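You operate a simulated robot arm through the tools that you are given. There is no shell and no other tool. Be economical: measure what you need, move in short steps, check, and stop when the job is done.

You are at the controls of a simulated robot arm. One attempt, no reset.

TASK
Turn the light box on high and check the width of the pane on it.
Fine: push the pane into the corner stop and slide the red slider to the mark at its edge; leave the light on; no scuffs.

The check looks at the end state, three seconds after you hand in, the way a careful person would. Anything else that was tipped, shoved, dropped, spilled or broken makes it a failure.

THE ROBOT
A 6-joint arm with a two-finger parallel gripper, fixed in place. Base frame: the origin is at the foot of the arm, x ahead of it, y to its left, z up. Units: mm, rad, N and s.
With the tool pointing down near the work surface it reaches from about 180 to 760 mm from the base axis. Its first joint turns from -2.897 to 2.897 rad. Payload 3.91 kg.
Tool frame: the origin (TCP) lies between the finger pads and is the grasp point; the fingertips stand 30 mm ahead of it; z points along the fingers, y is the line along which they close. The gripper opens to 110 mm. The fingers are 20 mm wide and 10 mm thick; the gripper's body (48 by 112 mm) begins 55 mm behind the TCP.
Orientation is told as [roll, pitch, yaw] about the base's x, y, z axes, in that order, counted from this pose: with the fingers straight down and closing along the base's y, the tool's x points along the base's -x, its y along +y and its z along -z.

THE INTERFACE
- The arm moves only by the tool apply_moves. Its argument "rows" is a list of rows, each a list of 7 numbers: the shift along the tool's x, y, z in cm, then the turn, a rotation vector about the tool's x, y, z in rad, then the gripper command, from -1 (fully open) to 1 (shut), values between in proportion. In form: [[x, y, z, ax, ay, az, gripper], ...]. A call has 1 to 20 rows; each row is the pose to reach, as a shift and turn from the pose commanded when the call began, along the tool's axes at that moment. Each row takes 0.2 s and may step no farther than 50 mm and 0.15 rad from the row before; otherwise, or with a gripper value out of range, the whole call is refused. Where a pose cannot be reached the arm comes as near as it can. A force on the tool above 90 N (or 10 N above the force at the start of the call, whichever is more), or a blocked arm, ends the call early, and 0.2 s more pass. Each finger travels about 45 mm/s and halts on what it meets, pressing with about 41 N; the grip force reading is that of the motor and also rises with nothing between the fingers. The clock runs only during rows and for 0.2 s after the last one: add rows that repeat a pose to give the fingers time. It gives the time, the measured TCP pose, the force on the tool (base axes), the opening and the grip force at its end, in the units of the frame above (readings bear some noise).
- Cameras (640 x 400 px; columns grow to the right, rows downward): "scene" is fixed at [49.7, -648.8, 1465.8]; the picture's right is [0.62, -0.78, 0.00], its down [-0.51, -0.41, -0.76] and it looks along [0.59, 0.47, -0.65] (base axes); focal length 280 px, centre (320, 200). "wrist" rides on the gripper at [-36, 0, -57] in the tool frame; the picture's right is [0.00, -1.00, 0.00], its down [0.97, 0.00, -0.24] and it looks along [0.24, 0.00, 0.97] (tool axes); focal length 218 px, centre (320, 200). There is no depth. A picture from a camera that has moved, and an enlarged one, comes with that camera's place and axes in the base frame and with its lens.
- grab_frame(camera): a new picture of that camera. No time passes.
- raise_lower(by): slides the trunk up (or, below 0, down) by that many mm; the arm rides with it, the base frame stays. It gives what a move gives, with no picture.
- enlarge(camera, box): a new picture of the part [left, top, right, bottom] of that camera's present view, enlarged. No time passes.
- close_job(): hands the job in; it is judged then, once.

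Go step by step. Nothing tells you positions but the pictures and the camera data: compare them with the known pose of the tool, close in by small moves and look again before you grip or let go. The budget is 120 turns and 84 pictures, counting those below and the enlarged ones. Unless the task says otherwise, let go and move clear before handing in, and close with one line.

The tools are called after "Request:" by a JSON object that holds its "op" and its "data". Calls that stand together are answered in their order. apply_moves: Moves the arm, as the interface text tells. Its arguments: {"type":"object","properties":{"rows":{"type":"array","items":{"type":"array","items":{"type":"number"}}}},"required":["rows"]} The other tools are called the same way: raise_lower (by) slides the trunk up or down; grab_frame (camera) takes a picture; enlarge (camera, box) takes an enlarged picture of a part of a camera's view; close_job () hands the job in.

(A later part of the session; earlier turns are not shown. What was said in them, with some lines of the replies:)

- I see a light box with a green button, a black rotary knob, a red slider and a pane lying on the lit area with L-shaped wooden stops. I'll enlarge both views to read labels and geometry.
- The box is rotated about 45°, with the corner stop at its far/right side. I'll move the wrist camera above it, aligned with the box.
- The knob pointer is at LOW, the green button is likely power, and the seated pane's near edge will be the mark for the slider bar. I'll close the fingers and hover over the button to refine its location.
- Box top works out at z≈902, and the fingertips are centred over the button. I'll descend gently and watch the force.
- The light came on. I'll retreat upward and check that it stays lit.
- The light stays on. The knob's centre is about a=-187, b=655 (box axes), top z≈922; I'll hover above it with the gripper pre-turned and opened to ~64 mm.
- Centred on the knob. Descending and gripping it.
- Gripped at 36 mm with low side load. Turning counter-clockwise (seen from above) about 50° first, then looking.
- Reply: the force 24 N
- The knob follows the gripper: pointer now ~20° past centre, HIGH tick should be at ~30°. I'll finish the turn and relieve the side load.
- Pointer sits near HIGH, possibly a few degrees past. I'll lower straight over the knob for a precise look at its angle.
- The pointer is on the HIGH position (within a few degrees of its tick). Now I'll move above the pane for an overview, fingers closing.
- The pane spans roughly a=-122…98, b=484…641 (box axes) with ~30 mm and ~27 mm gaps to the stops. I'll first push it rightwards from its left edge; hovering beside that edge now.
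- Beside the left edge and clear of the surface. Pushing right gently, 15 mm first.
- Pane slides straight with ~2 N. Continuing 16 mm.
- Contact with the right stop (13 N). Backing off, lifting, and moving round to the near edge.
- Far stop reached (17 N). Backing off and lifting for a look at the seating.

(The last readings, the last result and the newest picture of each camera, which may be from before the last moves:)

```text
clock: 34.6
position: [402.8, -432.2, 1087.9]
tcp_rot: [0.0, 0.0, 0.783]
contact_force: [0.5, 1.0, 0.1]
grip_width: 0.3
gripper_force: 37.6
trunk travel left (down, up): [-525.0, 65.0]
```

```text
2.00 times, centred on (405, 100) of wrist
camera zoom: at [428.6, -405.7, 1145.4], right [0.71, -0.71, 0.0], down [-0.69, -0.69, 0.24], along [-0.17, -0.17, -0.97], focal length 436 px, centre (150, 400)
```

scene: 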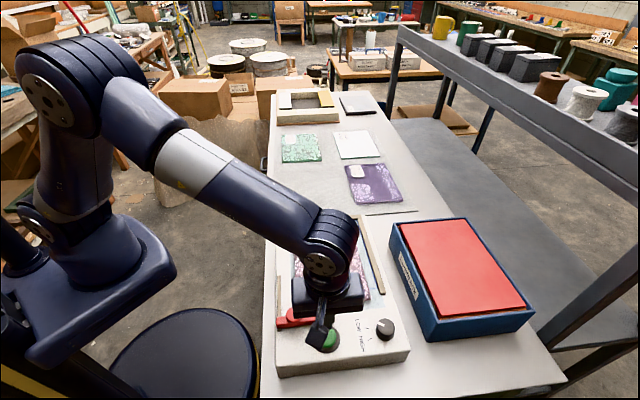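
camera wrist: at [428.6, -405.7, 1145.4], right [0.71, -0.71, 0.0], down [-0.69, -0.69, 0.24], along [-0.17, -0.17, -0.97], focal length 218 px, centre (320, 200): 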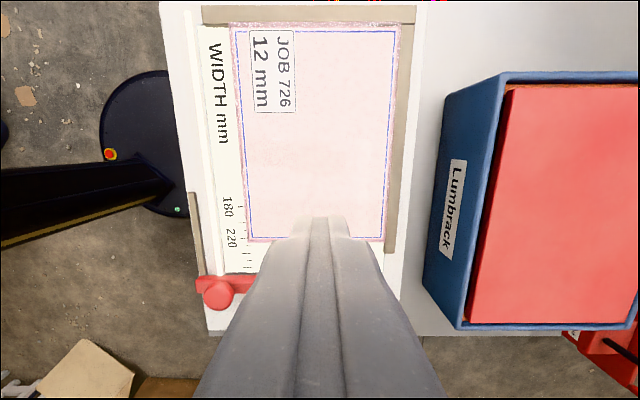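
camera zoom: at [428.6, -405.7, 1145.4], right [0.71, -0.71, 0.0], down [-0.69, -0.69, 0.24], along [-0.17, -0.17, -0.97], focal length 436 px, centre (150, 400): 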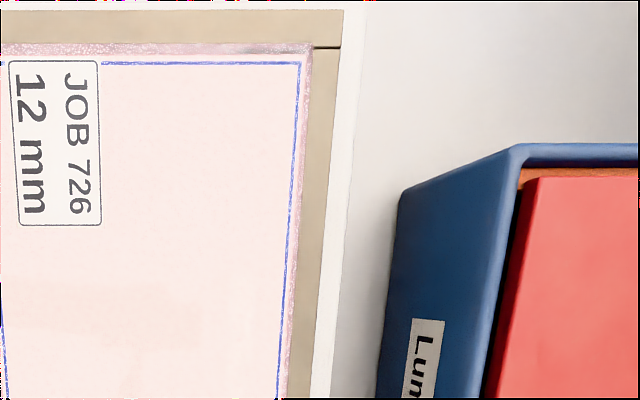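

Pane is seated snugly in the corner. Now to the red slider: hovering behind its knob.

Request:
{"op": "apply_moves", "data": {"rows": [[2.8, 1.9, 1.5, 0, 0, 0, 1], [5.6, 3.8, 3, 0, 0, 0, 1], [8.4, 5.7, 4.5, 0, 0, 0, 1], [11.2, 7.6, 6, 0, 0, 0, 1], [14, 9.5, 7.5, 0, 0, 0, 1], [16.4, 11.44, 9, 0, 0, 0, 1], [16.4, 11.44, 10.3, 0, 0, 0, 1], [16.4, 11.44, 10.3, 0, 0, 0, 1]]}}

Request:
{"op": "grab_frame", "data": {"camera": "wrist"}}

Request:
{"op": "enlarge", "data": {"camera": "scene", "box": [260, 250, 400, 370]}}

```text
clock: 36.4
position: [206.6, -467.0, 984.3]
tcp_rot: [0.002, 0.0, 0.785]
contact_force: [-0.1, 1.2, -0.6]
grip_width: 0.0
gripper_force: 38.3
trunk travel left (down, up): [-525.0, 65.0]
```

```text
41 pictures are left
camera wrist: at [231.8, -441.4, 1041.6], right [0.71, -0.71, 0.0], down [-0.69, -0.69, 0.24], along [-0.17, -0.17, -0.97], focal length 218 px, centre (320, 200)
```

wrist: 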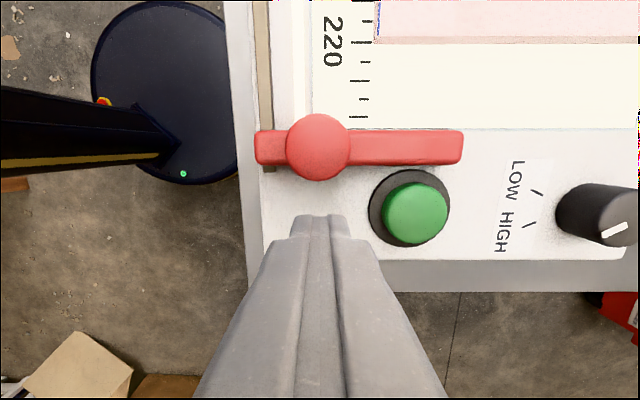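

```text
3.33 times, centred on (330, 310) of scene
camera zoom: at [49.7, -648.8, 1465.8], right [0.62, -0.78, 0.0], down [-0.51, -0.41, -0.76], along [0.59, 0.47, -0.65], focal length 934 px, centre (287, -167)
```

zoom: 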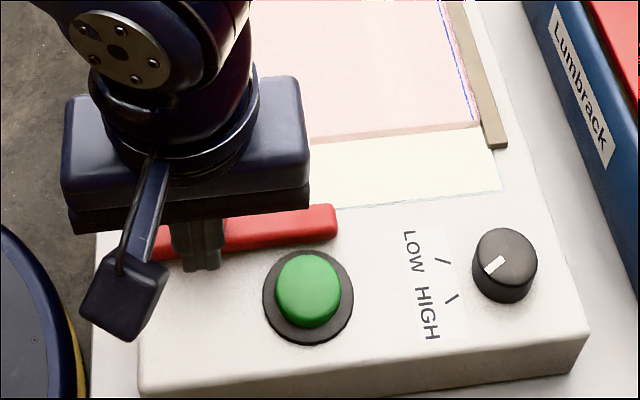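

Request:
{"op": "apply_moves", "data": {"rows": [[0, 0, 1.5, 0, 0, 0, 1], [0, 0, 3.0, 0, 0, 0, 1], [0, 0, 4.3, 0, 0, 0, 1], [0, 0, 4.3, 0, 0, 0, 1]]}}

Request:
{"op": "grab_frame", "data": {"camera": "wrist"}}

```text
clock: 37.4
position: [206.6, -467.4, 941.8]
tcp_rot: [0.0, -0.001, 0.785]
contact_force: [-0.6, -0.2, 0.5]
grip_width: 0.2
gripper_force: 37.1
trunk travel left (down, up): [-525.0, 65.0]
```

```text
39 pictures are left
camera wrist: at [232.0, -441.4, 999.3], right [0.71, -0.71, 0.0], down [-0.69, -0.69, 0.24], along [-0.17, -0.17, -0.97], focal length 218 px, centre (320, 200)
```

wrist: 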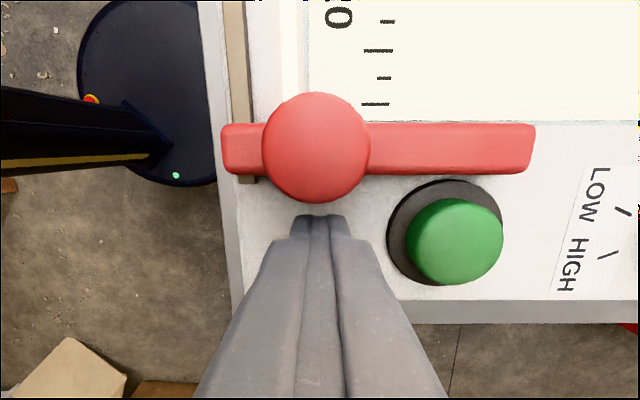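

Pushing the slider knob forward, 38 mm first.

Request:
{"op": "apply_moves", "data": {"rows": [[-0.4, 0, 0, 0, 0, 0, 1], [-0.8, 0, 0, 0, 0, 0, 1], [-1.2, 0, 0, 0, 0, 0, 1], [-1.6, 0, 0, 0, 0, 0, 1], [-2.0, 0, 0, 0, 0, 0, 1], [-2.4, 0, 0, 0, 0, 0, 1], [-2.8, 0, 0, 0, 0, 0, 1], [-3.2, 0, 0, 0, 0, 0, 1], [-3.6, 0, 0, 0, 0, 0, 1], [-3.8, 0, 0, 0, 0, 0, 1]]}}

Request:
{"op": "grab_frame", "data": {"camera": "wrist"}}

```text
clock: 39.6
position: [233.3, -440.3, 942.1]
tcp_rot: [-0.001, 0.001, 0.783]
contact_force: [-1.3, -0.6, 0.4]
grip_width: 0.0
gripper_force: 37.6
trunk travel left (down, up): [-525.0, 65.0]
```

```text
38 pictures are left
camera wrist: at [259.1, -414.3, 999.3], right [0.71, -0.71, 0.0], down [-0.69, -0.69, 0.24], along [-0.17, -0.17, -0.97], focal length 218 px, centre (320, 200)
```

wrist: 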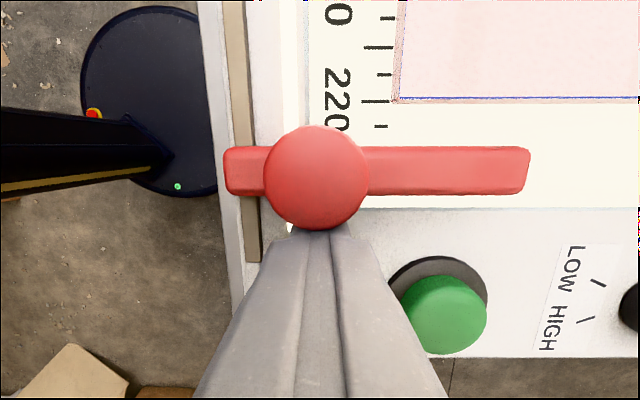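

Request:
{"op": "apply_moves", "data": {"rows": [[-0.3, 0, 0, 0, 0, 0, 1], [-0.6, 0, 0, 0, 0, 0, 1], [-0.9, 0, 0, 0, 0, 0, 1], [-1.2, 0, 0, 0, 0, 0, 1], [-1.3, 0, 0, 0, 0, 0, 1]]}}

Request:
{"op": "grab_frame", "data": {"camera": "wrist"}}

```text
clock: 40.8
position: [241.8, -431.7, 941.4]
tcp_rot: [0.001, 0.001, 0.784]
contact_force: [0.0, 0.0, 0.3]
grip_width: 0.0
gripper_force: 37.6
trunk travel left (down, up): [-525.0, 65.0]
```

```text
37 pictures are left
camera wrist: at [268.1, -405.2, 999.0], right [0.71, -0.71, 0.0], down [-0.69, -0.69, 0.24], along [-0.17, -0.17, -0.97], focal length 218 px, centre (320, 200)
```

wrist: 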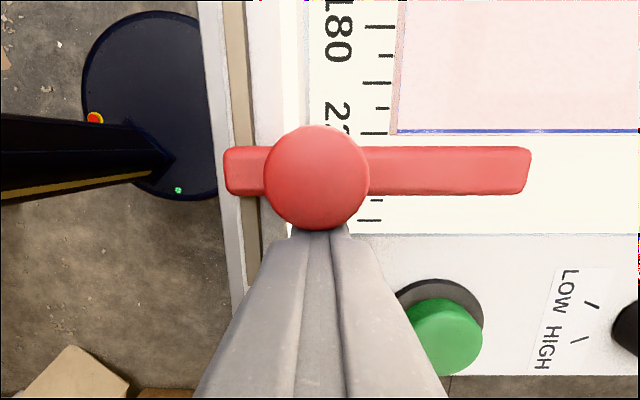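

Request:
{"op": "apply_moves", "data": {"rows": [[-0.1, 0, 0, 0, 0, 0, 1], [-0.2, 0, 0, 0, 0, 0, 1], [-0.3, 0, 0, 0, 0, 0, 1]]}}

Request:
{"op": "enlarge", "data": {"camera": "wrist", "box": [340, 90, 540, 210]}}

```text
clock: 41.6
position: [244.8, -429.2, 941.3]
tcp_rot: [-0.001, 0.002, 0.784]
contact_force: [-0.2, 0.0, -0.4]
grip_width: 0.3
gripper_force: 37.5
trunk travel left (down, up): [-525.0, 65.0]
```

```text
3.20 times, centred on (440, 150) of wrist
camera zoom: at [270.4, -403.0, 999.3], right [0.71, -0.71, 0.0], down [-0.69, -0.69, 0.24], along [-0.17, -0.17, -0.97], focal length 698 px, centre (-64, 360)
```

zoom: 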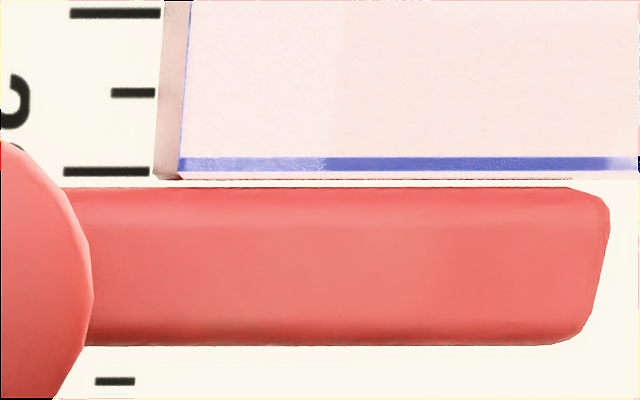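

About 1 mm left; nudging until it touches.

Request:
{"op": "apply_moves", "data": {"rows": [[-0.05, 0, 0, 0, 0, 0, 1], [-0.1, 0, 0, 0, 0, 0, 1], [-0.1, 0, 0, 0, 0, 0, 1]]}}

Request:
{"op": "enlarge", "data": {"camera": "wrist", "box": [340, 90, 540, 210]}}

```text
clock: 42.4
position: [244.8, -427.9, 941.3]
tcp_rot: [0.0, 0.0, 0.783]
contact_force: [-0.7, -0.7, 1.3]
grip_width: 0.0
gripper_force: 38.0
trunk travel left (down, up): [-525.0, 65.0]
```

```text
3.20 times, centred on (440, 150) of wrist
camera zoom: at [270.9, -402.4, 999.3], right [0.71, -0.71, 0.0], down [-0.69, -0.69, 0.24], along [-0.17, -0.17, -0.97], focal length 698 px, centre (-64, 360)
```

zoom: 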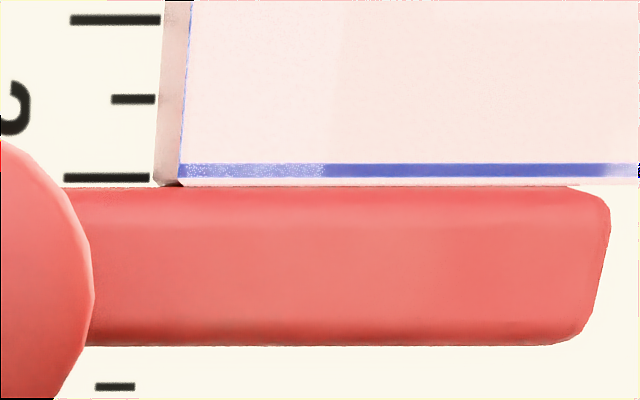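

Request:
{"op": "apply_moves", "data": {"rows": [[-0.04, 0, 0, 0, 0, 0, 1], [-0.08, 0, 0, 0, 0, 0, 1], [-0.08, 0, 0, 0, 0, 0, 1]]}}

Request:
{"op": "enlarge", "data": {"camera": "wrist", "box": [340, 90, 540, 210]}}

```text
clock: 43.2
position: [244.5, -427.8, 941.2]
tcp_rot: [0.001, -0.002, 0.784]
contact_force: [-4.6, -5.5, 2.6]
grip_width: 0.0
gripper_force: 38.2
trunk travel left (down, up): [-525.0, 65.0]
```

```text
3.20 times, centred on (440, 150) of wrist
camera zoom: at [270.9, -402.3, 999.2], right [0.71, -0.71, 0.0], down [-0.69, -0.69, 0.24], along [-0.17, -0.17, -0.97], focal length 698 px, centre (-64, 360)
```

zoom: 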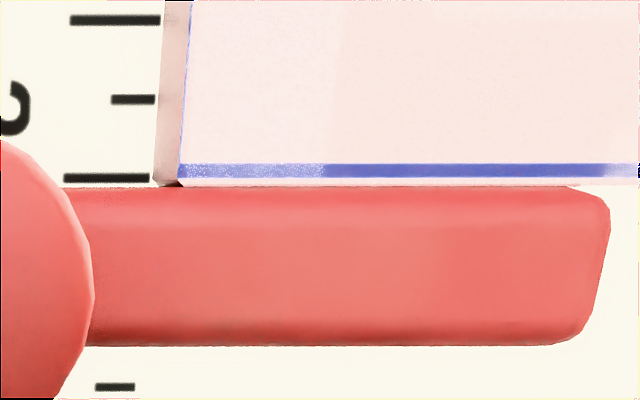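

Slider is against the pane's edge (7 N, no further movement), reading at the 220-ish mark. Backing off and lifting clear for a final check.

Request:
{"op": "apply_moves", "data": {"rows": [[0.3, 0, 0, 0, 0, 0, 1], [0.8, 0, 0, 0, 0, 0, 1], [0.8, 0, -3, 0, 0, 0, 1], [0.8, 0, -7, 0, 0, 0, 1], [2, -3, -11, 0, 0, 0, 1], [2, -6, -14, 0, 0, 0, 1], [2, -8, -17, 0, 0, 0, 1], [2, -8, -17, 0, 0, 0, 1]]}}

Request:
{"op": "grab_frame", "data": {"camera": "wrist"}}

Request:
{"op": "grab_frame", "data": {"camera": "scene"}}

```text
refused: row 5 steps farther than a row can; nothing moved
```

```text
33 pictures are left
camera wrist: at [270.9, -402.3, 999.2], right [0.71, -0.71, 0.0], down [-0.69, -0.69, 0.24], along [-0.17, -0.17, -0.97], focal length 218 px, centre (320, 200)
```

wrist: 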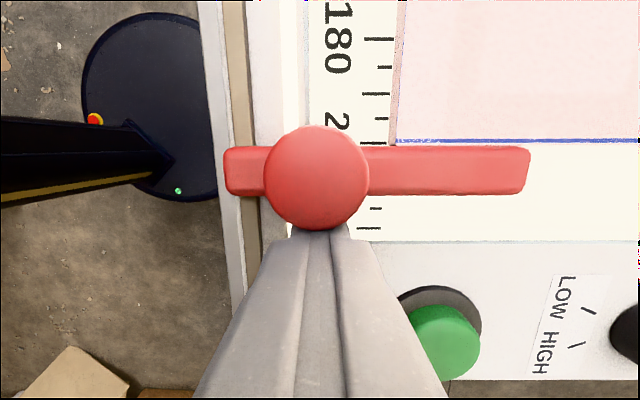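

```text
32 pictures are left
```

scene: 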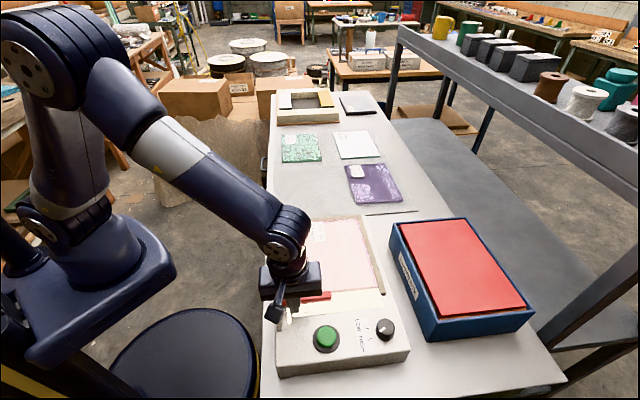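

One step was too long and nothing moved; I'll repeat the retreat with shorter steps.

Request:
{"op": "apply_moves", "data": {"rows": [[0.3, 0, 0, 0, 0, 0, 1], [0.8, 0, 0, 0, 0, 0, 1], [0.8, 0, -3, 0, 0, 0, 1], [0.8, 0, -7, 0, 0, 0, 1], [1, -2, -10, 0, 0, 0, 1], [1, -4, -13, 0, 0, 0, 1], [1, -6, -16, 0, 0, 0, 1], [1, -8, -18, 0, 0, 0, 1], [1, -8, -18, 0, 0, 0, 1]]}}

Request:
{"op": "grab_frame", "data": {"camera": "wrist"}}

```text
clock: 45.2
position: [295.7, -490.0, 1121.3]
tcp_rot: [-0.001, 0.002, 0.783]
contact_force: [1.0, -0.2, 0.0]
grip_width: 0.0
gripper_force: 37.3
trunk travel left (down, up): [-525.0, 65.0]
```

```text
31 pictures are left
camera wrist: at [320.7, -465.4, 1179.3], right [0.71, -0.71, 0.0], down [-0.69, -0.69, 0.24], along [-0.17, -0.17, -0.97], focal length 218 px, centre (320, 200)
```

wrist: 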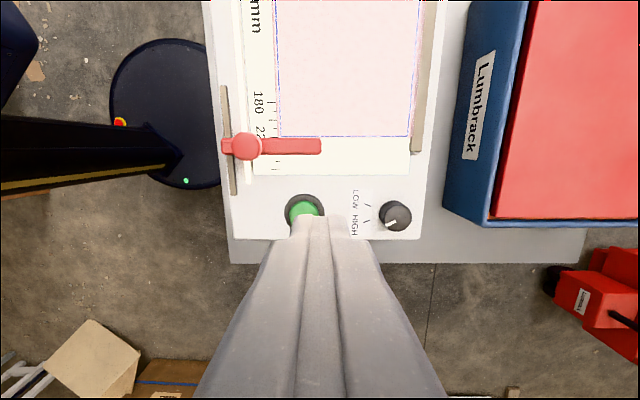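

Request:
{"op": "enlarge", "data": {"camera": "wrist", "box": [340, 170, 430, 250]}}

Request:
{"op": "enlarge", "data": {"camera": "wrist", "box": [210, 60, 440, 200]}}

```text
5.00 times, centred on (385, 210) of wrist
camera zoom: at [320.7, -465.4, 1179.3], right [0.71, -0.71, 0.0], down [-0.69, -0.69, 0.24], along [-0.17, -0.17, -0.97], focal length 1091 px, centre (-5, 150)
```

zoom: 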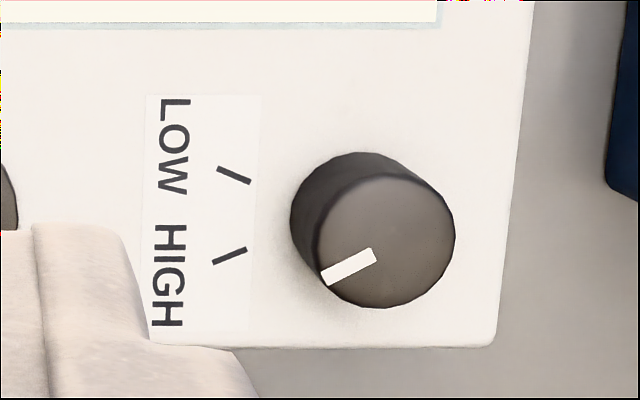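

```text
2.78 times, centred on (325, 130) of wrist
camera zoom: at [320.7, -465.4, 1179.3], right [0.71, -0.71, 0.0], down [-0.69, -0.69, 0.24], along [-0.17, -0.17, -0.97], focal length 607 px, centre (306, 395)
```

zoom: 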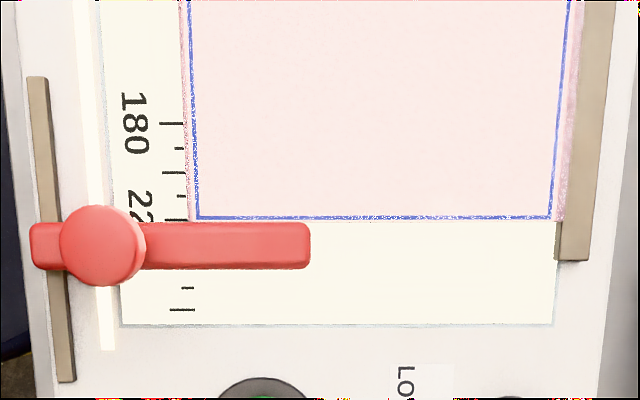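

The light is on, the knob pointer is at HIGH, the pane is flush in both stops, and the red slider sits against the pane's edge. The arm is clear, so I'm handing in.

Request:
{"op": "close_job", "data": {}}

```text
The job is handed in.
```

The light box is on with the knob at HIGH (about 6° past its tick; I saw no clear change in brightness). The pane is pushed into the corner stop, and the red slider is against its edge at about the 220 mm mark.
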